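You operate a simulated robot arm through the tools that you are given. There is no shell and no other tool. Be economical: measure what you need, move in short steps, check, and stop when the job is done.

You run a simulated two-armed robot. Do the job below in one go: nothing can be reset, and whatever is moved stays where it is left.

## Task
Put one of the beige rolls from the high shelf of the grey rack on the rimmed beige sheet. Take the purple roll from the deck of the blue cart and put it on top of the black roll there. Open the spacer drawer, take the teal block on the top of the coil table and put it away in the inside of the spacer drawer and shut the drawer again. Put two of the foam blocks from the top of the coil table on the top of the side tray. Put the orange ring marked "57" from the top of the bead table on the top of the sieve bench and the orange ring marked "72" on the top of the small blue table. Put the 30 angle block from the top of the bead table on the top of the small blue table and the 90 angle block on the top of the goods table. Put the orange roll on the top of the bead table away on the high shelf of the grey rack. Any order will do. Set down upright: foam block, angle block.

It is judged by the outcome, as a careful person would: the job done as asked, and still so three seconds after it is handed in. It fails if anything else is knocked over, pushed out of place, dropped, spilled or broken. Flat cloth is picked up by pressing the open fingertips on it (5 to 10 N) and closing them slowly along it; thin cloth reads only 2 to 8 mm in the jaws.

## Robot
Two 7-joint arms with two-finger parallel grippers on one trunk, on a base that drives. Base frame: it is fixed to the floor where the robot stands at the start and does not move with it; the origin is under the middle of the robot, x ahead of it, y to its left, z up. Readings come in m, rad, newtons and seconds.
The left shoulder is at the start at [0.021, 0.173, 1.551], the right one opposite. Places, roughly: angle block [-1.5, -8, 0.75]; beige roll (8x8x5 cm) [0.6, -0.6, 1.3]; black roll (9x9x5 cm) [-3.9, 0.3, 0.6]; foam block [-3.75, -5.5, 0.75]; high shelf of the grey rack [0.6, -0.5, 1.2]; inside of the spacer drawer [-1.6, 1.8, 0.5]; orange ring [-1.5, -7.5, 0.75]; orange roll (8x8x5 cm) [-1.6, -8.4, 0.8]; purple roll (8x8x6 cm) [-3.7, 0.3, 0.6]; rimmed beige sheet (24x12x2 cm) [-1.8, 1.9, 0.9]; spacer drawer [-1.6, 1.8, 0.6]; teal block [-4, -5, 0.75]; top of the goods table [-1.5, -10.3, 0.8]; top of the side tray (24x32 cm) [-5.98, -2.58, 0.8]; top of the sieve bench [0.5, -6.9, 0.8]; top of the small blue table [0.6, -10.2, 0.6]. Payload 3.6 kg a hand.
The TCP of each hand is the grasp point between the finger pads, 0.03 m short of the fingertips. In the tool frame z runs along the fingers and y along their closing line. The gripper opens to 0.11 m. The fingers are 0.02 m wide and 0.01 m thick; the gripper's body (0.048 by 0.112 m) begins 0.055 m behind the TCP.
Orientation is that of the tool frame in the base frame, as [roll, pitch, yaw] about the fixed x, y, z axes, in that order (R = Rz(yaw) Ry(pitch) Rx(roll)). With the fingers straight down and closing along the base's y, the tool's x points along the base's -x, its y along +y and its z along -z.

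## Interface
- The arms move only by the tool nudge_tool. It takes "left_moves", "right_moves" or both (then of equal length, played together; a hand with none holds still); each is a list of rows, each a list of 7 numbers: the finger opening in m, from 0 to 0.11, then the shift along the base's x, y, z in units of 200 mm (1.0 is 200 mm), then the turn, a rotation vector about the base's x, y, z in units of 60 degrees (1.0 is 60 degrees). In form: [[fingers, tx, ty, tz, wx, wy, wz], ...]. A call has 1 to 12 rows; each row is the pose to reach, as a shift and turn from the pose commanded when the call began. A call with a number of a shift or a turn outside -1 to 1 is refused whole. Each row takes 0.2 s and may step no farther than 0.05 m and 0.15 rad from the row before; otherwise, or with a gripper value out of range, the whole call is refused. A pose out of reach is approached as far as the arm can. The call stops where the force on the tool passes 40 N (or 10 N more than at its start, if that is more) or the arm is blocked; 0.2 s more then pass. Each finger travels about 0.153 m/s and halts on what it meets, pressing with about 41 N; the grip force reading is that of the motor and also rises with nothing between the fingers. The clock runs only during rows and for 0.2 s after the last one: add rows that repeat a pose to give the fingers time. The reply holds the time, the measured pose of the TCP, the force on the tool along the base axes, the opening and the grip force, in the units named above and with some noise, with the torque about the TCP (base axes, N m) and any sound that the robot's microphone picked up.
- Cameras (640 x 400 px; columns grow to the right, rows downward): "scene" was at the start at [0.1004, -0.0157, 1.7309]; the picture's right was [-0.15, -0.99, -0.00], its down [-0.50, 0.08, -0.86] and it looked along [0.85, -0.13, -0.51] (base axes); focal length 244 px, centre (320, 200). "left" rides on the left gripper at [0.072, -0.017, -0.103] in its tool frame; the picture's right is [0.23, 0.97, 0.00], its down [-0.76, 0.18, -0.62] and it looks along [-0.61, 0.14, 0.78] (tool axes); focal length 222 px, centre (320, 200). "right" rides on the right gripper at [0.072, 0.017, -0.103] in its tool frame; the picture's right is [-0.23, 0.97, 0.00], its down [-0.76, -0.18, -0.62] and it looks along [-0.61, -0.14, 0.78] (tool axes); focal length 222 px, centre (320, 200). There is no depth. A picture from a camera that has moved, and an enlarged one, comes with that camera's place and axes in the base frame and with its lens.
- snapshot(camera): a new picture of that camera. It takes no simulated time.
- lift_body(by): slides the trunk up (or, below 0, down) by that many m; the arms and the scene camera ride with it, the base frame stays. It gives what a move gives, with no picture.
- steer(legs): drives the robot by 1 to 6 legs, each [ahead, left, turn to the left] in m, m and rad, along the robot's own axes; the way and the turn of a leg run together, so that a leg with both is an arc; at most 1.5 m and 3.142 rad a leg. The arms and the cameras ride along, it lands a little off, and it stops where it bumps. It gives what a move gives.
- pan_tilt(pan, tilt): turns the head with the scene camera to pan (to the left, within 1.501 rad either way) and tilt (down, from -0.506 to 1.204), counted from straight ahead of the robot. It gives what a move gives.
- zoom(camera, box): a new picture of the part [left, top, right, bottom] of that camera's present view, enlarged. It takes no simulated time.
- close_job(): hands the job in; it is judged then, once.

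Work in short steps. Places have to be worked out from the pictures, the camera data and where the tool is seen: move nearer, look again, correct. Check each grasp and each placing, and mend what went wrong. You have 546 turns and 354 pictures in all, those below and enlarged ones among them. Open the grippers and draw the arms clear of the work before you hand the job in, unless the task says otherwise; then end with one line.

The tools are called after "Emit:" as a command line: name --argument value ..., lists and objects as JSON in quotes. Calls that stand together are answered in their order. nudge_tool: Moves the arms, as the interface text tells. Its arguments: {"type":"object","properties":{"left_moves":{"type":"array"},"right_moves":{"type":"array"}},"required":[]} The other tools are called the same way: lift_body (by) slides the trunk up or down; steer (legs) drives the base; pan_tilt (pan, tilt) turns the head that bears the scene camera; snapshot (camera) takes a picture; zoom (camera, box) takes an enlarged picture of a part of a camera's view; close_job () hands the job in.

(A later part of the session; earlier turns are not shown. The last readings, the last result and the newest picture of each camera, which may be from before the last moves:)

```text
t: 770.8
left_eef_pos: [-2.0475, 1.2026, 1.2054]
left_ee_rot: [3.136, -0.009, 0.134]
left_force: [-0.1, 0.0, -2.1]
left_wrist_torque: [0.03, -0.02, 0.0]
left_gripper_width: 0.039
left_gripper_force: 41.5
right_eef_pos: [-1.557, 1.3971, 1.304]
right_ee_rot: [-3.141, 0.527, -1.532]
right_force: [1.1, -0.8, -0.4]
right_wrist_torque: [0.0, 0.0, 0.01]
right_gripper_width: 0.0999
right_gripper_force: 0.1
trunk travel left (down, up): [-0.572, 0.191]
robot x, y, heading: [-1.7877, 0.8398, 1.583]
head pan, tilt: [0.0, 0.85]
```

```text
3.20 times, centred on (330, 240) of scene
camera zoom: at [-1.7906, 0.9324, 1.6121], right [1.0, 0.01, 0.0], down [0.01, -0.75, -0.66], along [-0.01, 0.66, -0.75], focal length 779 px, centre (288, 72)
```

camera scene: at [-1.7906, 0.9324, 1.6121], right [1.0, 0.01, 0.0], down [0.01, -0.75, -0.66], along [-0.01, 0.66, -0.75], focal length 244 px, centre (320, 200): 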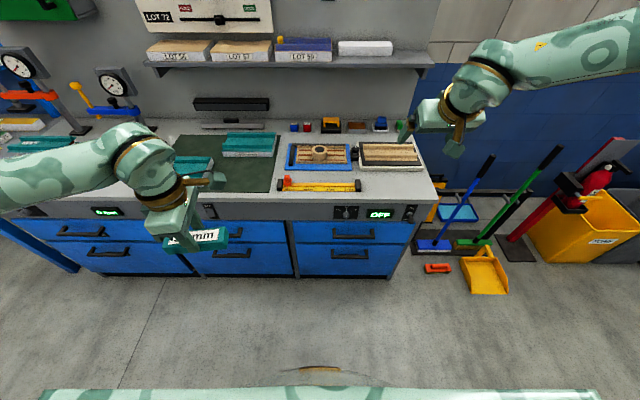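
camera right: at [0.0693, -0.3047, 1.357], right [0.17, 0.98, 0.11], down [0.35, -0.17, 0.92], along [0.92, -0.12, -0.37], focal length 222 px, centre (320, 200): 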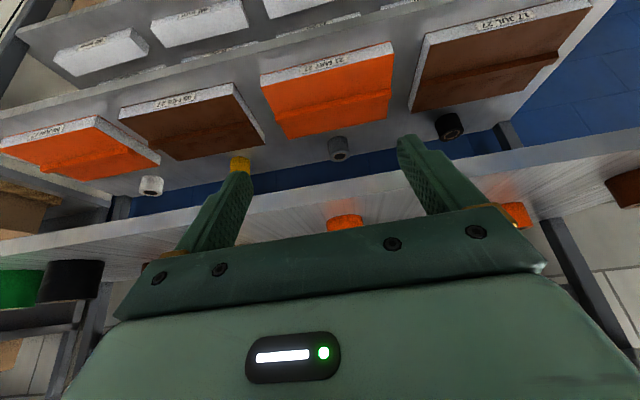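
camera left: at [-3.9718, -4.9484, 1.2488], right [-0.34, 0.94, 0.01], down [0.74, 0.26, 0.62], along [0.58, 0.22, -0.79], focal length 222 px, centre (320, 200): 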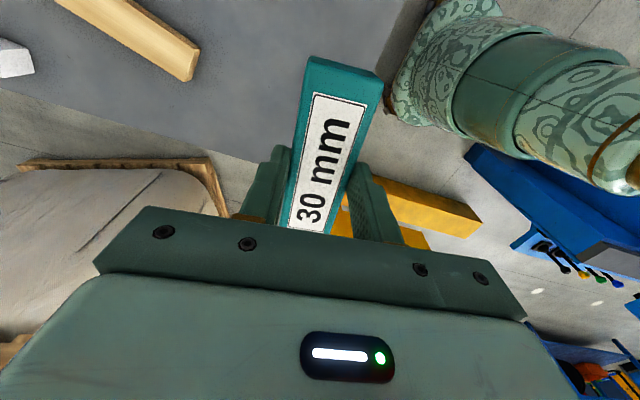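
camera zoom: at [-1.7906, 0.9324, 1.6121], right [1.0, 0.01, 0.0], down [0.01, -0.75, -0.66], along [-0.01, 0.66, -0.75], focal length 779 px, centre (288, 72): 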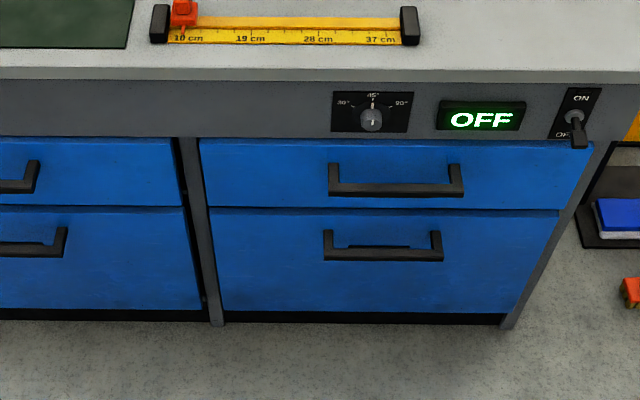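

The bar handle of the top-right drawer is at about x -1.74…-1.54, y≈1.558, z≈0.642. I'll grab it from the front: turn the right hand to point forward, with a vertical closing line. First pitch it up to horizontal.

Emit:
nudge_tool --right_moves '[[0.09, 0, 0.08, 0, 0.125, 0, 0], [0.09, 0, 0.16, 0, 0.25, 0, 0], [0.09, 0, 0.24, 0, 0.375, 0, 0], [0.09, 0, 0.32, 0, 0.5, 0, 0], [0.09, 0, 0.4, 0, 0.625, 0, 0], [0.09, 0, 0.48, 0, 0.75, 0, 0], [0.09, 0, 0.5, 0, 0.875, 0, 0], [0.09, 0, 0.5, 0, 0.99, 0, 0]]'

Emit:
nudge_tool --right_moves '[[0.09, 0, 0, 0, 0, 0.14, 0], [0.09, 0, 0, 0, 0, 0.28, 0], [0.09, 0, 0, 0, 0, 0.42, 0], [0.09, 0, 0, 0, 0, 0.56, 0], [0.09, 0, 0, 0, 0, 0.7, 0]]'

Emit:
snapshot --camera "scene"

```text
t: 772.5
left_eef_pos: [-2.0482, 1.2034, 1.205]
left_ee_rot: [3.137, -0.011, 0.132]
left_force: [0.1, -0.5, -0.7]
left_wrist_torque: [0.0, 0.01, -0.01]
left_gripper_width: 0.0393
left_gripper_force: 40.8
right_eef_pos: [-1.5571, 1.4878, 1.3295]
right_ee_rot: [-3.094, 1.096, -1.497]
right_force: [0.1, 0.4, 0.0]
right_wrist_torque: [0.0, -0.01, -0.01]
right_gripper_width: 0.0898
right_gripper_force: 0.1
right hand out of reach, approached as far as the arm can: row 4, 5, 6, 7, 8
trunk travel left (down, up): [-0.572, 0.191]
robot x, y, heading: [-1.7878, 0.8424, 1.587]
head pan, tilt: [0.0, 0.85]
```

```text
t: 773.8
left_eef_pos: [-2.048, 1.2039, 1.2061]
left_ee_rot: [3.137, -0.012, 0.132]
left_force: [-0.4, 0.0, -1.4]
left_wrist_torque: [0.0, 0.02, 0.03]
left_gripper_width: 0.0391
left_gripper_force: 40.6
right_eef_pos: [-1.5493, 1.4885, 1.3758]
right_ee_rot: [2.063, 0.739, -2.447]
right_force: [0.8, -0.3, 0.2]
right_wrist_torque: [0.01, -0.03, 0.01]
right_gripper_width: 0.09
right_gripper_force: 0.2
right hand out of reach, approached as far as the arm can: row 2, 3, 4, 5
trunk travel left (down, up): [-0.572, 0.191]
robot x, y, heading: [-1.7857, 0.8392, 1.583]
head pan, tilt: [0.0, 0.85]
```

```text
118 pictures are left
camera scene: at [-1.79, 0.9319, 1.6121], right [1.0, 0.01, 0.0], down [0.01, -0.75, -0.66], along [-0.01, 0.66, -0.75], focal length 244 px, centre (320, 200)
```

scene: 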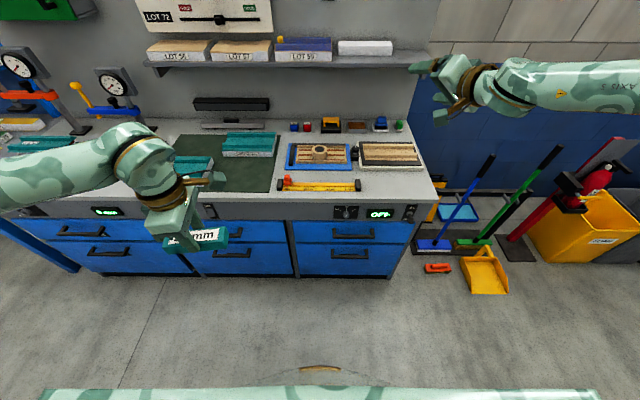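

Progress: the hand points forward ~20° down, rolled about 40°. I'll continue the roll about +y.

Emit:
nudge_tool --right_moves '[[0.09, 0, 0, -0.1, 0, 0.14, 0], [0.09, 0, 0, -0.2, 0, 0.28, 0], [0.09, 0, 0, -0.3, 0, 0.42, 0], [0.09, 0, 0, -0.4, 0, 0.56, 0], [0.09, 0, 0, -0.5, 0, 0.7, 0], [0.09, 0, 0, -0.5, 0, 0.82, 0]]'

Emit:
snapshot --camera "right"

Emit:
snapshot --camera "scene"

```text
t: 775.1
left_eef_pos: [-2.0483, 1.2038, 1.2057]
left_ee_rot: [3.136, -0.011, 0.133]
left_force: [-0.2, 0.1, -1.1]
left_wrist_torque: [0.03, 0.01, 0.0]
left_gripper_width: 0.0393
left_gripper_force: 41.2
right_eef_pos: [-1.4878, 1.4356, 1.481]
right_ee_rot: [1.633, 0.012, -2.652]
right_force: [0.5, 0.2, 0.6]
right_wrist_torque: [0.02, 0.01, 0.0]
right_gripper_width: 0.0901
right_gripper_force: 0.0
right hand out of reach, approached as far as the arm can: row 1, 2, 3, 4, 5, 6
trunk travel left (down, up): [-0.572, 0.191]
robot x, y, heading: [-1.7863, 0.8395, 1.582]
head pan, tilt: [0.0, 0.85]
```

```text
117 pictures are left
camera right: at [-1.5044, 1.3108, 1.5039], right [0.16, 0.15, 0.97], down [0.97, -0.2, -0.13], along [0.17, 0.97, -0.18], focal length 222 px, centre (320, 200)
```

right: 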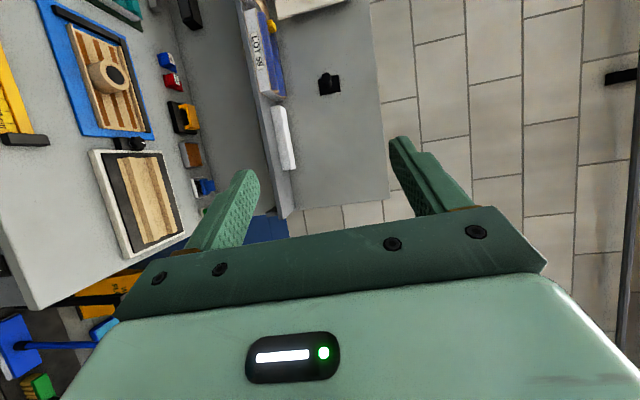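

```text
116 pictures are left
camera scene: at [-1.7907, 0.9318, 1.6121], right [1.0, 0.01, 0.0], down [0.01, -0.75, -0.66], along [-0.01, 0.66, -0.75], focal length 244 px, centre (320, 200)
```

scene: 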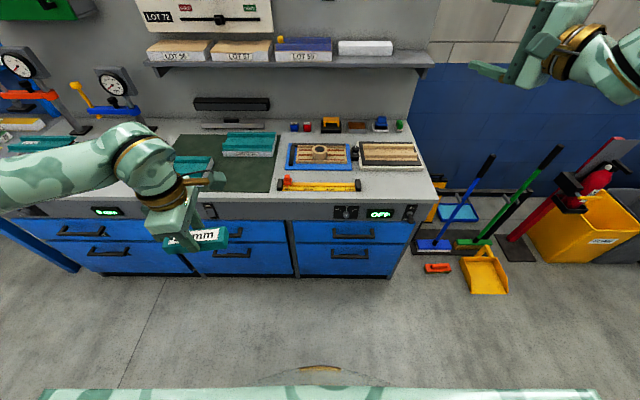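

The right arm can't point horizontally that low, so I'll instead hook the handle from above with the right hand near vertical. First undo the roll.

Emit:
nudge_tool --right_moves '[[0.09, 0, 0, 0, 0.059, -0.11, 0.0075], [0.09, 0, 0, 0, 0.1175, -0.22, 0.015], [0.09, 0, 0, 0, 0.176, -0.33, 0.0225], [0.09, 0, 0, 0, 0.235, -0.44, 0.03], [0.09, 0, 0, 0, 0.294, -0.55, 0.0375], [0.09, 0, 0, 0, 0.3525, -0.66, 0.045]]'

Emit:
nudge_tool --right_moves '[[0.09, 0, 0, 0, 0.059, -0.11, 0.0075], [0.09, 0, 0, 0, 0.1175, -0.22, 0.015], [0.09, 0, 0, 0, 0.176, -0.33, 0.0225], [0.09, 0, 0, 0, 0.235, -0.44, 0.03], [0.09, 0, 0, 0, 0.294, -0.55, 0.0375], [0.09, 0, 0, 0, 0.3525, -0.66, 0.045]]'

```text
t: 776.5
left_eef_pos: [-2.0482, 1.2033, 1.2055]
left_ee_rot: [3.137, -0.011, 0.135]
left_force: [-0.3, -0.1, -1.6]
left_wrist_torque: [0.01, 0.01, -0.02]
left_gripper_width: 0.0391
left_gripper_force: 40.9
right_eef_pos: [-1.4918, 1.4384, 1.4846]
right_ee_rot: [1.66, 0.8, -2.59]
right_force: [1.2, 0.7, -0.6]
right_wrist_torque: [0.01, 0.01, -0.01]
right_gripper_width: 0.0898
right_gripper_force: 0.0
trunk travel left (down, up): [-0.572, 0.191]
robot x, y, heading: [-1.7897, 0.8415, 1.582]
head pan, tilt: [0.0, 0.85]
```

```text
t: 778.0
left_eef_pos: [-2.0476, 1.2042, 1.2055]
left_ee_rot: [3.136, -0.011, 0.132]
left_force: [0.0, 0.2, -1.9]
left_wrist_torque: [0.0, 0.0, 0.01]
left_gripper_width: 0.0393
left_gripper_force: 41.5
right_eef_pos: [-1.4927, 1.4373, 1.484]
right_ee_rot: [-2.884, 1.51, -0.824]
right_force: [-0.4, 0.9, 0.5]
right_wrist_torque: [-0.01, 0.01, 0.0]
right_gripper_width: 0.0899
right_gripper_force: 0.0
trunk travel left (down, up): [-0.572, 0.191]
robot x, y, heading: [-1.7891, 0.8376, 1.582]
head pan, tilt: [0.0, 0.85]
```

Roll undone. Now pitch the hand down toward vertical while lowering it.

Emit:
nudge_tool --right_moves '[[0.09, 0, 0, -0.15, -0.11, -0.059, 0], [0.09, 0, 0, -0.3, -0.22, -0.118, 0], [0.09, 0, 0, -0.45, -0.33, -0.176, 0], [0.09, 0, 0, -0.6, -0.44, -0.235, 0], [0.09, 0, 0, -0.75, -0.55, -0.294, 0]]'

Emit:
nudge_tool --right_moves '[[0.09, 0, 0, -0.1, -0.11, -0.059, 0.08], [0.09, 0, 0, -0.2, -0.22, -0.118, 0.16], [0.09, 0, 0, -0.3, -0.33, -0.176, 0.24], [0.09, 0, 0, -0.3, -0.44, -0.235, 0.32]]'

Emit:
snapshot --camera "right"

```text
t: 779.1
left_eef_pos: [-2.0489, 1.205, 1.2042]
left_ee_rot: [3.134, -0.012, 0.133]
left_force: [0.7, -0.4, -1.6]
left_wrist_torque: [-0.01, -0.02, 0.0]
left_gripper_width: 0.0394
left_gripper_force: 40.9
right_eef_pos: [-1.4941, 1.4369, 1.3328]
right_ee_rot: [-3.121, 0.856, -1.061]
right_force: [-0.5, -0.4, -0.5]
right_wrist_torque: [-0.02, -0.03, 0.02]
right_gripper_width: 0.0898
right_gripper_force: 0.1
trunk travel left (down, up): [-0.572, 0.191]
robot x, y, heading: [-1.7908, 0.8382, 1.581]
head pan, tilt: [0.0, 0.85]
```

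```text
refused: row 1 steps farther than a row can; nothing moved
```

```text
115 pictures are left
camera right: at [-1.4507, 1.3183, 1.3465], right [-0.93, -0.33, 0.16], down [0.13, 0.1, 0.99], along [-0.35, 0.94, -0.05], focal length 222 px, centre (320, 200)
```

right: 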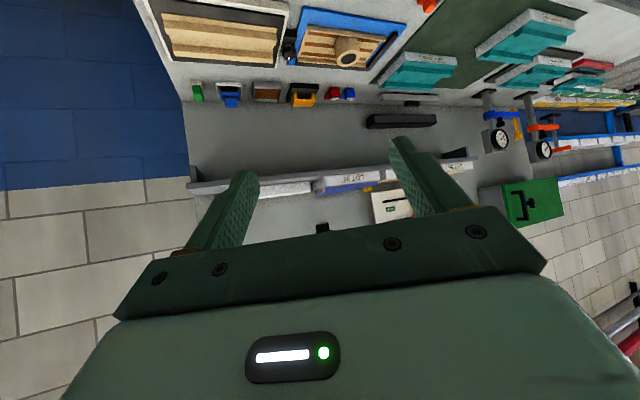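

The hand still points 29° left; I'll correct yaw by -0.51 rad, then pitch further down.

Emit:
nudge_tool --right_moves '[[0.09, 0, 0, -0.05, 0, 0, -0.125], [0.09, 0, 0, -0.1, 0, 0, -0.25], [0.09, 0, 0, -0.15, 0, 0, -0.375], [0.09, 0, 0, -0.2, 0, 0, -0.487]]'

Emit:
nudge_tool --right_moves '[[0.09, 0, 0, -0.05, -0.125, 0, 0], [0.09, 0, 0, -0.1, -0.25, 0, 0], [0.09, 0, 0, -0.15, -0.375, 0, 0], [0.09, 0, 0, -0.2, -0.5, 0, 0], [0.09, 0, 0, -0.2, -0.62, 0, 0]]'

```text
t: 780.1
left_eef_pos: [-2.0484, 1.2036, 1.205]
left_ee_rot: [3.135, -0.011, 0.134]
left_force: [0.4, 0.0, -1.1]
left_wrist_torque: [0.0, -0.02, -0.01]
left_gripper_width: 0.0392
left_gripper_force: 41.3
right_eef_pos: [-1.4933, 1.4367, 1.2937]
right_ee_rot: [-3.124, 0.857, -1.572]
right_force: [0.0, 0.2, -0.7]
right_wrist_torque: [-0.04, 0.0, -0.04]
right_gripper_width: 0.0902
right_gripper_force: 0.1
trunk travel left (down, up): [-0.572, 0.191]
robot x, y, heading: [-1.7897, 0.8428, 1.585]
head pan, tilt: [0.0, 0.85]
```

```text
t: 781.4
left_eef_pos: [-2.0476, 1.2027, 1.2055]
left_ee_rot: [3.136, -0.009, 0.132]
left_force: [0.0, 0.1, -1.3]
left_wrist_torque: [0.01, 0.02, 0.01]
left_gripper_width: 0.0393
left_gripper_force: 40.9
right_eef_pos: [-1.4856, 1.4222, 1.2574]
right_ee_rot: [-3.126, 0.209, -1.571]
right_force: [0.0, 0.4, -0.3]
right_wrist_torque: [0.01, -0.02, 0.0]
right_gripper_width: 0.0901
right_gripper_force: 0.0
right hand out of reach, approached as far as the arm can: row 5
trunk travel left (down, up): [-0.572, 0.191]
robot x, y, heading: [-1.7928, 0.8415, 1.581]
head pan, tilt: [0.0, 0.85]
```

Tilt is now 12°. I'll turn the hand 90° about its axis (the direction the right wrist should allow) so the fingers can straddle the bar front and back.

Emit:
nudge_tool --right_moves '[[0.07, 0, 0, 0, 0, 0.026, -0.122], [0.07, 0, 0, 0, 0, 0.052, -0.244], [0.07, 0, 0, 0, 0, 0.078, -0.366], [0.07, 0, 0, 0, 0, 0.104, -0.488], [0.07, 0, 0, 0, 0, 0.13, -0.61], [0.07, 0, 0, 0, 0, 0.156, -0.7335]]'

Emit:
nudge_tool --right_moves '[[0.07, 0, 0, 0, 0, 0.026, -0.122], [0.07, 0, 0, 0, 0, 0.052, -0.244], [0.07, 0, 0, 0, 0, 0.078, -0.366], [0.07, 0, 0, 0, 0, 0.104, -0.488], [0.07, 0, 0, 0, 0, 0.13, -0.61], [0.07, 0, 0, 0, 0, 0.156, -0.7335]]'

```text
t: 782.8
left_eef_pos: [-2.0483, 1.2037, 1.2045]
left_ee_rot: [3.137, -0.011, 0.131]
left_force: [-0.2, -0.1, -1.7]
left_wrist_torque: [-0.01, -0.02, 0.01]
left_gripper_width: 0.0393
left_gripper_force: 41.1
right_eef_pos: [-1.486, 1.4233, 1.2594]
right_ee_rot: [3.008, 0.147, -2.368]
right_force: [-0.1, -0.3, 0.0]
right_wrist_torque: [0.01, 0.03, 0.03]
right_gripper_width: 0.0699
right_gripper_force: 0.0
trunk travel left (down, up): [-0.572, 0.191]
robot x, y, heading: [-1.7874, 0.8419, 1.587]
head pan, tilt: [0.0, 0.85]
```

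```text
t: 784.1
left_eef_pos: [-2.0465, 1.2038, 1.2054]
left_ee_rot: [3.135, -0.011, 0.133]
left_force: [-1.0, -0.7, -1.7]
left_wrist_torque: [-0.04, 0.01, 0.0]
left_gripper_width: 0.0394
left_gripper_force: 40.6
right_eef_pos: [-1.4872, 1.4222, 1.261]
right_ee_rot: [2.949, 0.0, -3.141]
right_force: [-0.2, 0.5, 0.3]
right_wrist_torque: [-0.02, 0.02, 0.0]
right_gripper_width: 0.0699
right_gripper_force: 0.0
trunk travel left (down, up): [-0.572, 0.191]
robot x, y, heading: [-1.7856, 0.8352, 1.584]
head pan, tilt: [0.0, 0.85]
```

It worked: fingers now close front-to-back. Tilt to 25°, strafe so the hand is at the handle's x, lower the trunk and look.

Emit:
nudge_tool --right_moves '[[0.06, 0, 0, 0, 0.117, 0, 0], [0.06, 0, 0, 0, 0.234, 0, 0], [0.06, 0, 0, 0, 0.234, 0, 0]]'

Emit:
steer --legs '[[0, 0.15, -0.014]]'

Emit:
lift_body --by -0.4

Emit:
snapshot --camera "right"

Emit:
snapshot --camera "scene"

```text
t: 785.0
left_eef_pos: [-2.0474, 1.2031, 1.2057]
left_ee_rot: [3.134, -0.012, 0.133]
left_force: [0.8, -0.1, -1.6]
left_wrist_torque: [0.03, 0.0, 0.0]
left_gripper_width: 0.0394
left_gripper_force: 41.1
right_eef_pos: [-1.4854, 1.4228, 1.2611]
right_ee_rot: [2.704, 0.0, -3.139]
right_force: [-0.3, 0.1, -0.1]
right_wrist_torque: [-0.02, 0.02, 0.01]
right_gripper_width: 0.0602
right_gripper_force: 0.0
trunk travel left (down, up): [-0.572, 0.191]
robot x, y, heading: [-1.7907, 0.8409, 1.581]
head pan, tilt: [0.0, 0.85]
```

```text
t: 786.3
left_eef_pos: [-2.1927, 1.2058, 1.2061]
left_ee_rot: [3.137, -0.01, 0.119]
left_force: [0.8, 1.0, -1.3]
left_wrist_torque: [0.06, 0.02, 0.0]
left_gripper_width: 0.0394
left_gripper_force: 40.8
right_eef_pos: [-1.6273, 1.4189, 1.2606]
right_ee_rot: [2.705, 0.0, 3.129]
right_force: [0.4, -0.3, 0.2]
right_wrist_torque: [0.0, 0.02, -0.01]
right_gripper_width: 0.0602
right_gripper_force: 0.0
trunk travel left (down, up): [-0.572, 0.191]
robot x, y, heading: [-1.9396, 0.8396, 1.573]
head pan, tilt: [0.0, 0.85]
```

```text
t: 790.1
left_eef_pos: [-2.1926, 1.2056, 0.8053]
left_ee_rot: [3.136, -0.01, 0.121]
left_force: [-0.2, -0.7, -0.2]
left_wrist_torque: [0.0, 0.0, 0.01]
left_gripper_width: 0.0391
left_gripper_force: 40.8
right_eef_pos: [-1.6282, 1.4179, 0.8594]
right_ee_rot: [2.707, 0.001, 3.129]
right_force: [0.4, -0.7, 0.4]
right_wrist_torque: [0.01, -0.02, 0.01]
right_gripper_width: 0.0598
right_gripper_force: 0.1
trunk travel left (down, up): [-0.172, 0.591]
robot x, y, heading: [-1.9373, 0.8374, 1.569]
head pan, tilt: [0.0, 0.85]
```

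```text
114 pictures are left
camera right: at [-1.7022, 1.3904, 0.9613], right [0.24, 0.88, 0.41], down [0.76, -0.43, 0.49], along [0.61, 0.2, -0.77], focal length 222 px, centre (320, 200)
```

right: 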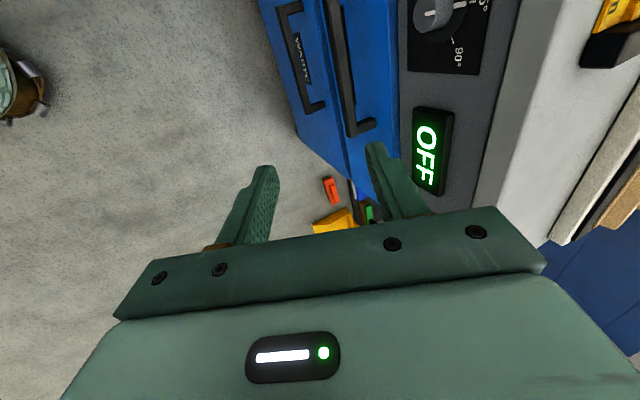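

```text
113 pictures are left
camera scene: at [-1.9395, 1.0583, 1.205], right [1.0, 0.0, 0.0], down [0.0, -0.75, -0.66], along [0.0, 0.66, -0.75], focal length 244 px, centre (320, 200)
```

scene: 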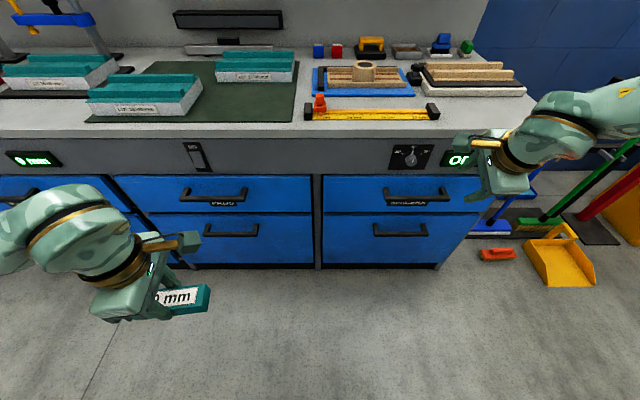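

Zoom on the drawer labels and handle.

Emit:
zoom --camera "scene" --box '[320, 140, 500, 270]'

```text
3.08 times, centred on (410, 205) of scene
camera zoom: at [-1.9395, 1.0583, 1.205], right [1.0, 0.0, 0.0], down [0.0, -0.75, -0.66], along [0.0, 0.66, -0.75], focal length 749 px, centre (43, 185)
```

zoom: 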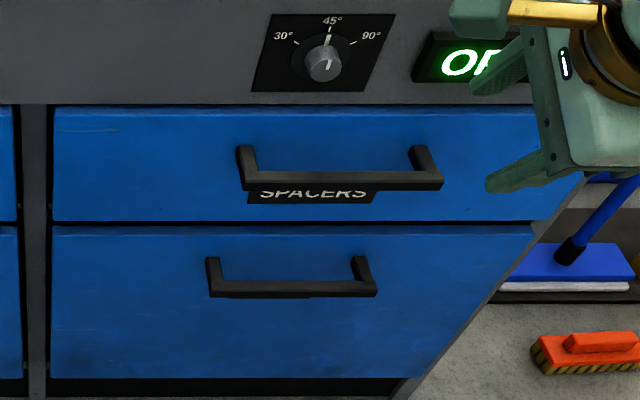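

"SPACERS" is the top drawer. Two views give the bar at [-1.640, 1.555, 0.647], drawer front at y≈1.598. I'll lower 0.137 m in front of it, then move to a pre-grasp point along the tool axis.

Emit:
lift_body --by -0.137

Emit:
nudge_tool --right_moves '[[0.045, -0.02, 0.17, 0, 0, 0, 0], [0.045, -0.04, 0.34, 0, 0, 0, 0], [0.045, -0.04, 0.52, 0, 0, 0, 0]]'

Emit:
snapshot --camera "right"

Emit:
snapshot --camera "scene"

```text
t: 791.8
left_eef_pos: [-2.1931, 1.2164, 0.6282]
left_ee_rot: [2.965, 0.008, 0.119]
left_force: [-0.3, 0.0, -0.3]
left_wrist_torque: [0.01, 0.01, -0.02]
left_gripper_width: 0.0394
left_gripper_force: 40.8
right_eef_pos: [-1.628, 1.4169, 0.7242]
right_ee_rot: [2.704, 0.001, 3.13]
right_force: [-0.1, 0.8, -0.1]
right_wrist_torque: [-0.02, 0.02, 0.01]
right_gripper_width: 0.0601
right_gripper_force: 0.0
trunk travel left (down, up): [-0.035, 0.728]
robot x, y, heading: [-1.9392, 0.8388, 1.57]
head pan, tilt: [0.0, 0.85]
```

```text
t: 792.6
left_eef_pos: [-2.1931, 1.2158, 0.6286]
left_ee_rot: [2.964, 0.009, 0.118]
left_force: [-0.4, -0.7, -0.8]
left_wrist_torque: [0.01, -0.01, -0.01]
left_gripper_width: 0.039
left_gripper_force: 41.5
right_eef_pos: [-1.6359, 1.5268, 0.7229]
right_ee_rot: [2.704, -0.001, 3.129]
right_force: [-0.6, 0.2, -0.5]
right_wrist_torque: [0.02, 0.02, 0.02]
right_gripper_width: 0.0448
right_gripper_force: 0.2
trunk travel left (down, up): [-0.035, 0.728]
robot x, y, heading: [-1.941, 0.8378, 1.573]
head pan, tilt: [0.0, 0.85]
```

```text
111 pictures are left
camera right: at [-1.7097, 1.4999, 0.8242], right [0.24, 0.88, 0.41], down [0.76, -0.43, 0.49], along [0.61, 0.19, -0.77], focal length 222 px, centre (320, 200)
```

right: 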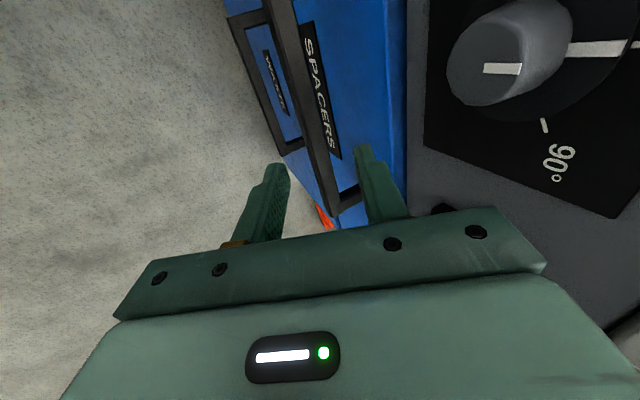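

```text
110 pictures are left
camera scene: at [-1.9394, 1.1434, 1.0577], right [1.0, 0.0, 0.0], down [0.0, -0.75, -0.66], along [0.0, 0.66, -0.75], focal length 244 px, centre (320, 200)
```

scene: 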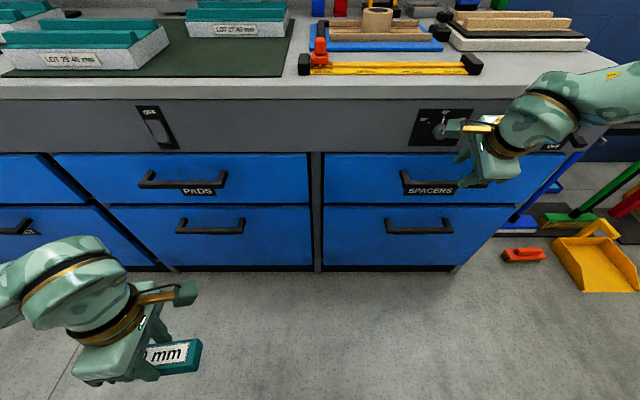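

The bar sits between the fingers in view. I'll shift right to x≈-1.58 (away from the dial knob) and slide along the tool axis onto the bar.

Emit:
nudge_tool --right_moves '[[0.045, 0.15, 0, 0, 0, 0, 0], [0.045, 0.28, 0, 0, 0, 0, 0], [0.045, 0.28, 0.04, -0.1, 0, 0, 0], [0.045, 0.28, 0.08, -0.2, 0, 0, 0], [0.045, 0.28, 0.12, -0.3, 0, 0, 0], [0.045, 0.28, 0.145, -0.365, 0, 0, 0]]'

Emit:
snapshot --camera "right"

Emit:
zoom --camera "scene" --box '[380, 90, 600, 240]'

```text
t: 794.0
left_eef_pos: [-2.1929, 1.2151, 0.6288]
left_ee_rot: [2.965, 0.01, 0.119]
left_force: [-0.1, -0.1, -2.0]
left_wrist_torque: [-0.01, -0.04, 0.02]
left_gripper_width: 0.0394
left_gripper_force: 40.7
right_eef_pos: [-1.5803, 1.5534, 0.6487]
right_ee_rot: [2.704, 0.0, 3.13]
right_force: [-0.5, -0.1, 0.4]
right_wrist_torque: [0.01, 0.02, -0.06]
right_gripper_width: 0.0452
right_gripper_force: 0.1
trunk travel left (down, up): [-0.035, 0.728]
robot x, y, heading: [-1.9405, 0.8366, 1.571]
head pan, tilt: [0.0, 0.85]
```

```text
109 pictures are left
camera right: at [-1.6538, 1.5248, 0.7493], right [0.24, 0.88, 0.41], down [0.76, -0.43, 0.49], along [0.61, 0.2, -0.77], focal length 222 px, centre (320, 200)
```

right: 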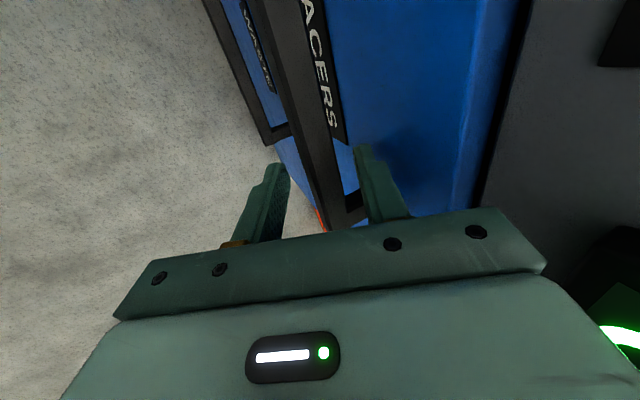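

```text
2.67 times, centred on (490, 165) of scene
camera zoom: at [-1.9394, 1.1432, 1.0578], right [1.0, 0.0, 0.0], down [0.0, -0.75, -0.66], along [0.0, 0.66, -0.75], focal length 649 px, centre (-133, 293)
```

zoom: 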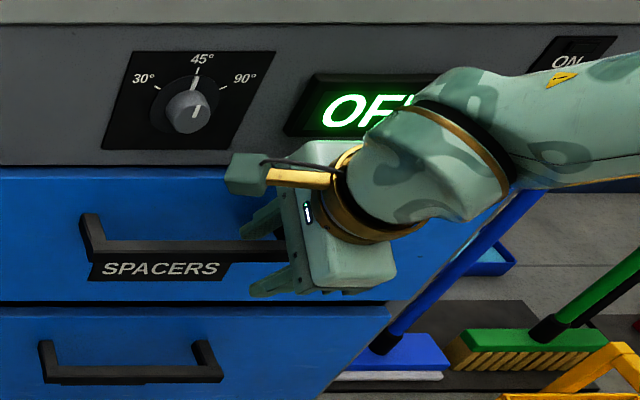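

The bar is right between the fingers. Close on it.

Emit:
nudge_tool --right_moves '[[0.03, 0, 0, 0, 0, 0, 0], [0.01, 0, 0, 0, 0, 0, 0], [0.005, 0, 0, 0, 0, 0, 0], [0.005, 0, 0, 0, 0, 0, 0]]'

Emit:
snapshot --camera "right"

```text
t: 795.0
left_eef_pos: [-2.192, 1.215, 0.6285]
left_ee_rot: [2.966, 0.009, 0.119]
left_force: [0.6, 0.4, -1.1]
left_wrist_torque: [-0.01, 0.0, 0.03]
left_gripper_width: 0.0389
left_gripper_force: 41.1
right_eef_pos: [-1.5796, 1.5532, 0.6497]
right_ee_rot: [2.704, 0.002, 3.13]
right_force: [4.9, 7.4, 8.5]
right_wrist_torque: [-0.21, -0.58, 1.01]
right_gripper_width: 0.0206
right_gripper_force: 45.0
trunk travel left (down, up): [-0.035, 0.728]
robot x, y, heading: [-1.9392, 0.8391, 1.57]
head pan, tilt: [0.0, 0.85]
```

```text
107 pictures are left
camera right: at [-1.6539, 1.5249, 0.7505], right [0.24, 0.88, 0.41], down [0.76, -0.43, 0.49], along [0.61, 0.2, -0.77], focal length 222 px, centre (320, 200)
```

right: 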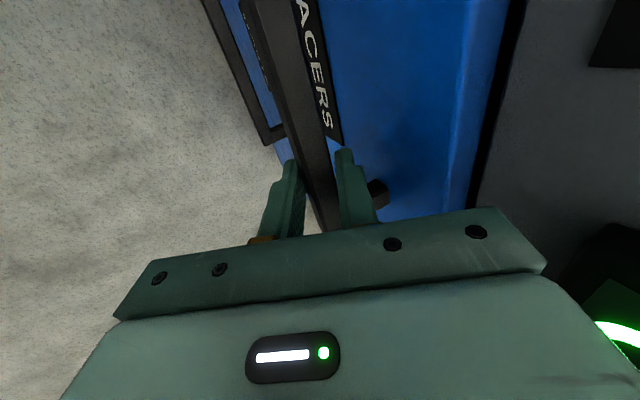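

The bar is gripped. I pull by backing the base gently, first 6 cm.

Emit:
steer --legs '[[-0.06, 0, 0]]'

Emit:
snapshot --camera "scene"

```text
t: 796.0
left_eef_pos: [-2.193, 1.154, 0.6283]
left_ee_rot: [2.965, 0.007, 0.12]
left_force: [0.1, 0.0, -0.5]
left_wrist_torque: [-0.01, -0.04, 0.01]
left_gripper_width: 0.0394
left_gripper_force: 40.9
right_eef_pos: [-1.581, 1.4907, 0.6489]
right_ee_rot: [2.703, -0.001, 3.129]
right_force: [3.1, 2.6, 10.1]
right_wrist_torque: [-0.25, 0.06, 0.84]
right_gripper_width: 0.0208
right_gripper_force: 45.1
trunk travel left (down, up): [-0.035, 0.728]
robot x, y, heading: [-1.9383, 0.7802, 1.573]
head pan, tilt: [0.0, 0.85]
```

```text
106 pictures are left
camera scene: at [-1.9397, 1.0817, 1.0581], right [1.0, 0.0, 0.0], down [0.0, -0.75, -0.66], along [0.0, 0.66, -0.75], focal length 244 px, centre (320, 200)
```

scene: 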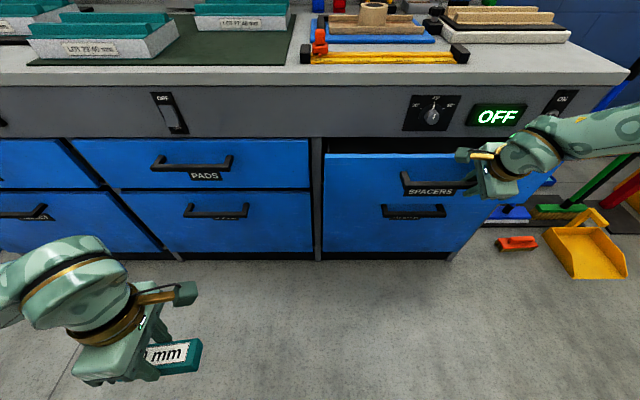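

The drawer is sliding open. Continue: 10 cm by the base, then a bit with the arm.

Emit:
steer --legs '[[-0.1, 0, 0]]'

Emit:
nudge_tool --right_moves '[[0.005, 0, -0.1, 0, 0, 0, 0], [0.005, 0, -0.2, 0, 0, 0, 0], [0.005, 0, -0.3, 0, 0, 0, 0]]'

Emit:
snapshot --camera "scene"

```text
t: 797.1
left_eef_pos: [-2.1917, 1.0594, 0.6284]
left_ee_rot: [2.965, 0.008, 0.119]
left_force: [0.4, -0.3, -1.0]
left_wrist_torque: [-0.02, -0.02, -0.03]
left_gripper_width: 0.0391
left_gripper_force: 40.8
right_eef_pos: [-1.5797, 1.3955, 0.6488]
right_ee_rot: [2.703, 0.0, 3.128]
right_force: [-7.6, 2.1, 2.3]
right_wrist_torque: [-0.24, 0.2, 0.97]
right_gripper_width: 0.0208
right_gripper_force: 45.1
trunk travel left (down, up): [-0.035, 0.728]
robot x, y, heading: [-1.9394, 0.6816, 1.572]
head pan, tilt: [0.0, 0.85]
```

```text
t: 797.9
left_eef_pos: [-2.1921, 1.059, 0.6286]
left_ee_rot: [2.965, 0.01, 0.118]
left_force: [0.4, -0.5, -1.2]
left_wrist_torque: [-0.04, 0.02, 0.0]
left_gripper_width: 0.0392
left_gripper_force: 40.8
right_eef_pos: [-1.5801, 1.3354, 0.6494]
right_ee_rot: [2.704, 0.0, 3.131]
right_force: [-4.4, -2.8, 2.0]
right_wrist_torque: [-0.37, -0.46, 0.85]
right_gripper_width: 0.021
right_gripper_force: 44.5
trunk travel left (down, up): [-0.035, 0.728]
robot x, y, heading: [-1.938, 0.6826, 1.57]
head pan, tilt: [0.0, 0.85]
```

```text
105 pictures are left
camera scene: at [-1.9398, 0.986, 1.058], right [1.0, 0.0, 0.0], down [0.0, -0.75, -0.66], along [0.0, 0.66, -0.75], focal length 244 px, centre (320, 200)
```

scene: 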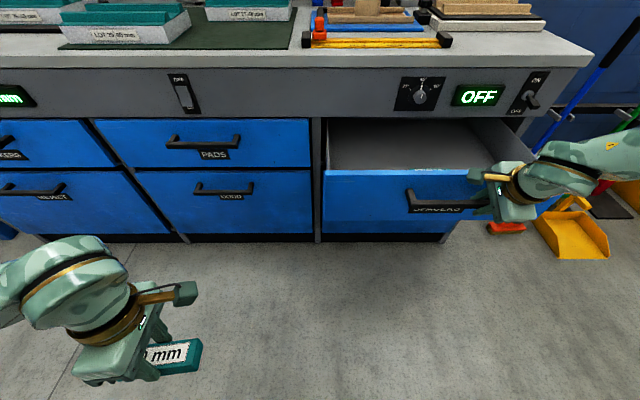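

The drawer is open about 22 cm. I release the handle, withdraw along the tool axis, and raise the trunk.

Emit:
nudge_tool --right_moves '[[0.03, 0, 0, 0, 0, 0, 0], [0.045, 0, 0, 0, 0, 0, 0], [0.045, 0, 0, 0, 0, 0, 0], [0.045, 0, -0.08, 0.18, 0, 0, 0], [0.045, 0, -0.16, 0.36, 0, 0, 0], [0.045, 0, -0.24, 0.54, 0, 0, 0], [0.045, 0, -0.3, 0.74, 0, 0, 0]]'

Emit:
lift_body --by 0.35

Emit:
snapshot --camera "scene"

```text
t: 799.5
left_eef_pos: [-2.1929, 1.0587, 0.6279]
left_ee_rot: [2.965, 0.009, 0.118]
left_force: [-0.2, -0.3, -1.3]
left_wrist_torque: [0.0, -0.04, 0.03]
left_gripper_width: 0.0393
left_gripper_force: 41.2
right_eef_pos: [-1.5784, 1.2747, 0.7966]
right_ee_rot: [2.704, 0.0, 3.13]
right_force: [-0.8, -0.8, 0.2]
right_wrist_torque: [-0.03, -0.02, 0.02]
right_gripper_width: 0.0447
right_gripper_force: 0.1
trunk travel left (down, up): [-0.035, 0.728]
robot x, y, heading: [-1.9386, 0.6821, 1.565]
head pan, tilt: [0.0, 0.85]
```

```text
t: 802.9
left_eef_pos: [-2.1929, 1.0597, 0.9788]
left_ee_rot: [2.965, 0.009, 0.117]
left_force: [0.0, 0.4, -1.0]
left_wrist_torque: [0.0, -0.03, -0.02]
left_gripper_width: 0.0392
left_gripper_force: 41.3
right_eef_pos: [-1.5807, 1.2765, 1.1463]
right_ee_rot: [2.703, -0.001, 3.127]
right_force: [-0.2, 0.2, -0.9]
right_wrist_torque: [0.0, -0.02, -0.01]
right_gripper_width: 0.045
right_gripper_force: 0.1
trunk travel left (down, up): [-0.385, 0.378]
robot x, y, heading: [-1.9404, 0.6795, 1.566]
head pan, tilt: [0.0, 0.85]
```

```text
104 pictures are left
camera scene: at [-1.9398, 0.8082, 1.4237], right [1.0, 0.0, 0.0], down [0.0, -0.75, -0.66], along [0.0, 0.66, -0.75], focal length 244 px, centre (320, 200)
```

scene: 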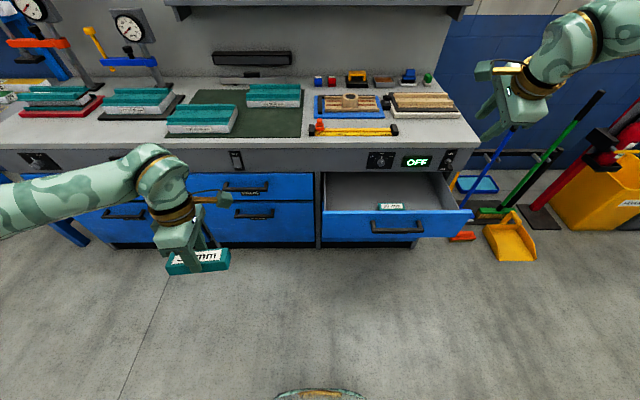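

There is already another spacer inside. I'll zoom into the drawer to choose a free spot.

Emit:
zoom --camera "scene" --box '[310, 160, 480, 245]'

```text
3.76 times, centred on (395, 202) of scene
camera zoom: at [-1.9398, 0.8082, 1.4237], right [1.0, 0.0, 0.0], down [0.0, -0.75, -0.66], along [0.0, 0.66, -0.75], focal length 917 px, centre (38, 191)
```

zoom: 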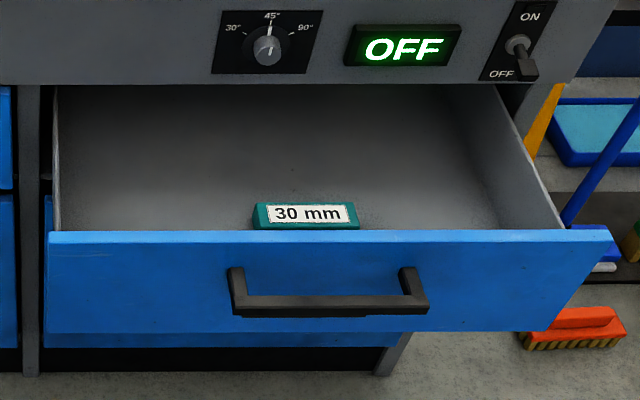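

The existing spacer lies near x≈-1.61. I'll put ours on the left side, around [-1.79, 1.49]. First pull the right hand back, level the left hand, then position the base.

Emit:
nudge_tool --right_moves '[[0.045, 0, -0.15, 0.1, 0, 0, 0], [0.045, 0, -0.3, 0.2, 0, 0, 0], [0.045, 0, -0.45, 0.3, 0, 0, 0], [0.045, 0, -0.6, 0.4, 0, 0, 0]]' --left_moves '[[0.02, 0, 0, 0, 0.08, 0.01, 0], [0.02, 0, 0, 0, 0.162, 0.019, 0], [0.02, 0, 0, 0, 0.162, 0.019, 0], [0.02, 0, 0, 0, 0.162, 0.019, 0]]'

Emit:
steer --legs '[[0, -0.36, 0.005], [0.25, 0, 0]]'

Emit:
snapshot --camera "scene"

Emit:
snapshot --camera "left"

```text
t: 803.9
left_eef_pos: [-2.1931, 1.0583, 0.9799]
left_ee_rot: [3.139, 0.008, 0.12]
left_force: [-0.4, 0.7, -1.6]
left_wrist_torque: [0.0, -0.01, 0.02]
left_gripper_width: 0.0392
left_gripper_force: 41.3
right_eef_pos: [-1.5803, 1.1519, 1.2284]
right_ee_rot: [2.702, 0.0, 3.129]
right_force: [-0.1, -1.3, -0.5]
right_wrist_torque: [0.03, -0.04, -0.02]
right_gripper_width: 0.0452
right_gripper_force: 0.1
trunk travel left (down, up): [-0.385, 0.378]
robot x, y, heading: [-1.9406, 0.6835, 1.565]
head pan, tilt: [0.0, 0.85]
```

```text
t: 807.7
left_eef_pos: [-1.8253, 1.3208, 0.9797]
left_ee_rot: [3.134, 0.008, 0.111]
left_force: [0.5, -0.9, -0.7]
left_wrist_torque: [-0.05, 0.01, -0.01]
left_gripper_width: 0.0389
left_gripper_force: 41.0
right_eef_pos: [-1.2132, 1.4104, 1.226]
right_ee_rot: [2.702, 0.0, 3.119]
right_force: [1.2, 0.5, -0.3]
right_wrist_torque: [0.02, 0.0, 0.01]
right_gripper_width: 0.045
right_gripper_force: 0.1
trunk travel left (down, up): [-0.385, 0.378]
robot x, y, heading: [-1.5725, 0.9401, 1.559]
head pan, tilt: [0.0, 0.85]
```

```text
102 pictures are left
camera scene: at [-1.5744, 1.0676, 1.4237], right [1.0, -0.01, 0.0], down [-0.01, -0.75, -0.66], along [0.01, 0.66, -0.75], focal length 244 px, centre (320, 200)
```

scene: 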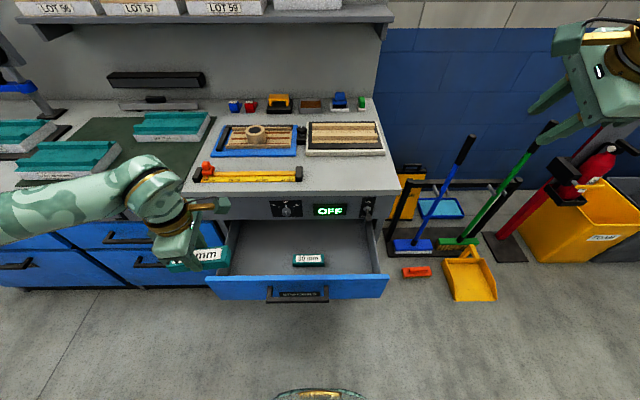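

```text
101 pictures are left
camera left: at [-1.7541, 1.3461, 1.0813], right [0.33, -0.94, 0.0], down [-0.73, -0.26, 0.63], along [-0.59, -0.21, -0.78], focal length 222 px, centre (320, 200)
```

left: 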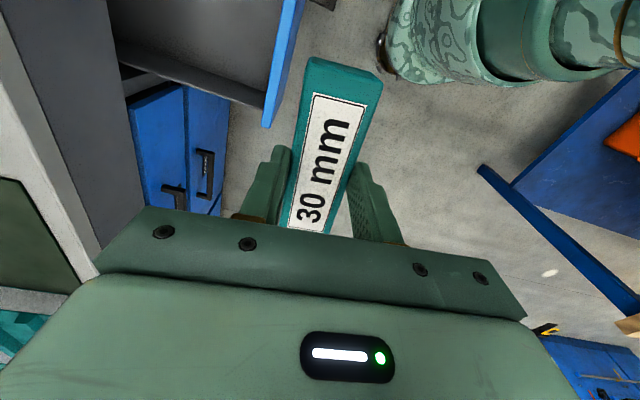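

Drawer interior spans x≈-1.87…-1.39. I move the teal block over [-1.775, 1.50] and then lower by the trunk.

Emit:
nudge_tool --left_moves '[[0.02, 0.06, 0.2, 0, 0, 0, 0], [0.02, 0.12, 0.4, 0, 0, 0, 0], [0.02, 0.18, 0.6, 0, 0, 0, 0], [0.02, 0.24, 0.8, 0, 0, 0, -0.05], [0.02, 0.25, 0.88, 0, 0, 0, -0.1]]'

Emit:
lift_body --by -0.22

Emit:
snapshot --camera "scene"

Emit:
snapshot --camera "left"

```text
t: 808.9
left_eef_pos: [-1.7775, 1.4957, 0.9786]
left_ee_rot: [3.138, 0.011, 0.004]
left_force: [-0.4, 0.3, -1.0]
left_wrist_torque: [-0.02, -0.03, -0.01]
left_gripper_width: 0.0392
left_gripper_force: 40.8
right_eef_pos: [-1.212, 1.4097, 1.2266]
right_ee_rot: [2.703, 0.0, 3.118]
right_force: [0.2, -0.4, 0.8]
right_wrist_torque: [-0.02, 0.03, 0.0]
right_gripper_width: 0.0447
right_gripper_force: 0.1
trunk travel left (down, up): [-0.385, 0.378]
robot x, y, heading: [-1.573, 0.9402, 1.562]
head pan, tilt: [0.0, 0.85]
```

```text
t: 811.2
left_eef_pos: [-1.7746, 1.4962, 0.7611]
left_ee_rot: [3.139, 0.009, 0.006]
left_force: [0.6, -0.1, -0.6]
left_wrist_torque: [0.01, -0.01, -0.01]
left_gripper_width: 0.0391
left_gripper_force: 40.2
right_eef_pos: [-1.2121, 1.4078, 1.0076]
right_ee_rot: [2.701, 0.0, 3.119]
right_force: [1.2, -0.6, 0.6]
right_wrist_torque: [-0.01, -0.02, 0.02]
right_gripper_width: 0.0449
right_gripper_force: 0.0
trunk travel left (down, up): [-0.165, 0.598]
robot x, y, heading: [-1.576, 0.9454, 1.557]
head pan, tilt: [0.0, 0.85]
```

```text
100 pictures are left
camera scene: at [-1.5732, 1.1642, 1.1977], right [1.0, -0.01, 0.0], down [-0.01, -0.75, -0.66], along [0.01, 0.66, -0.75], focal length 244 px, centre (320, 200)
```

scene: 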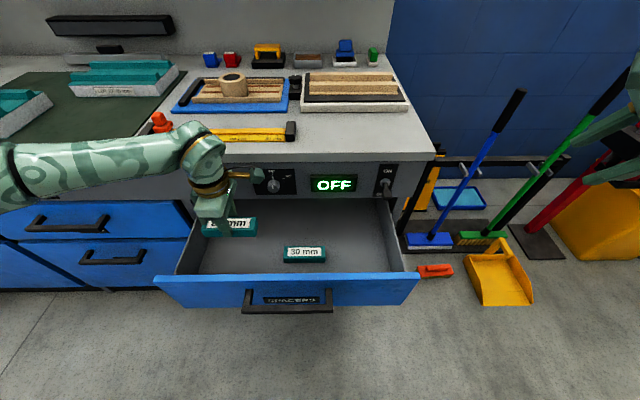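

```text
99 pictures are left
camera left: at [-1.7018, 1.5136, 0.8622], right [0.23, -0.97, 0.0], down [-0.75, -0.18, 0.63], along [-0.61, -0.15, -0.78], focal length 222 px, centre (320, 200)
```

left: 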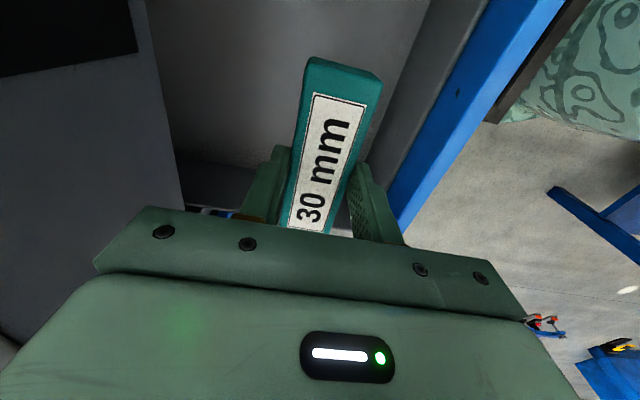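

The block is above the drawer's rim, aligned and clear of the walls. Continue lowering.

Emit:
lift_body --by -0.11

Emit:
snapshot --camera "left"

Emit:
snapshot --camera "scene"

```text
t: 812.6
left_eef_pos: [-1.7752, 1.4978, 0.6495]
left_ee_rot: [3.139, 0.008, 0.006]
left_force: [-0.2, 0.0, -1.3]
left_wrist_torque: [0.04, 0.01, 0.0]
left_gripper_width: 0.039
left_gripper_force: 41.3
right_eef_pos: [-1.2114, 1.4095, 0.8968]
right_ee_rot: [2.702, 0.001, 3.12]
right_force: [0.2, 0.3, 0.5]
right_wrist_torque: [-0.02, 0.02, -0.03]
right_gripper_width: 0.0452
right_gripper_force: 0.1
trunk travel left (down, up): [-0.055, 0.708]
robot x, y, heading: [-1.5763, 0.9437, 1.555]
head pan, tilt: [0.0, 0.85]
```

```text
98 pictures are left
camera left: at [-1.7019, 1.5135, 0.7523], right [0.23, -0.97, 0.0], down [-0.75, -0.18, 0.63], along [-0.61, -0.15, -0.78], focal length 222 px, centre (320, 200)
```

left: 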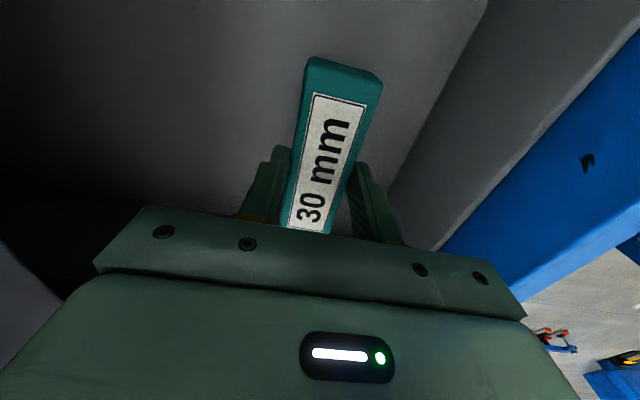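

```text
97 pictures are left
camera scene: at [-1.5724, 1.2316, 1.0799], right [1.0, -0.01, 0.0], down [-0.01, -0.75, -0.66], along [0.01, 0.66, -0.75], focal length 244 px, centre (320, 200)
```

scene: 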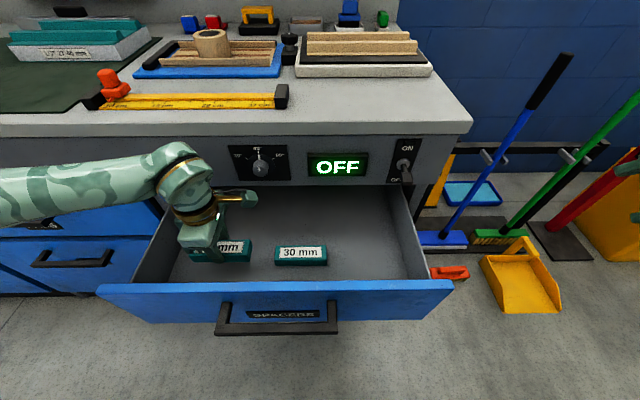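

Good spacing to the other spacer. Lower with the arm in small steps until contact.

Emit:
nudge_tool --left_moves '[[0.02, 0, 0, -0.07, 0, 0, 0], [0.02, 0, 0, -0.14, 0, 0, 0], [0.02, 0, 0, -0.2, 0, 0, 0], [0.02, 0, 0, -0.25, 0, 0, 0], [0.02, 0, 0, -0.29, 0, 0, 0], [0.02, 0, 0, -0.33, 0, 0, 0]]'

Emit:
snapshot --camera "left"

```text
t: 814.0
left_eef_pos: [-1.7732, 1.4977, 0.5874]
left_ee_rot: [-3.141, 0.009, 0.007]
left_force: [-4.6, 0.6, 29.2]
left_wrist_torque: [0.02, 0.06, 0.02]
left_gripper_width: 0.0397
left_gripper_force: 40.1
right_eef_pos: [-1.2133, 1.4085, 0.8984]
right_ee_rot: [2.698, 0.0, 3.118]
right_force: [-0.6, -0.5, -0.5]
right_wrist_torque: [0.04, 0.0, 0.03]
right_gripper_width: 0.045
right_gripper_force: 0.0
trunk travel left (down, up): [-0.055, 0.708]
robot x, y, heading: [-1.5756, 0.9461, 1.558]
head pan, tilt: [0.0, 0.85]
```

```text
96 pictures are left
camera left: at [-1.7011, 1.5136, 0.6903], right [0.23, -0.97, 0.0], down [-0.76, -0.18, 0.63], along [-0.61, -0.14, -0.78], focal length 222 px, centre (320, 200)
```

left: 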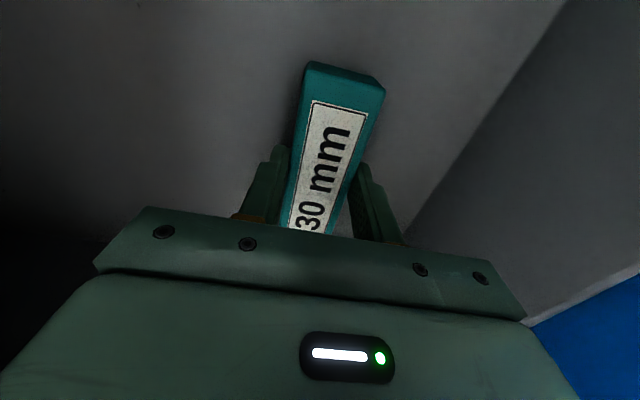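

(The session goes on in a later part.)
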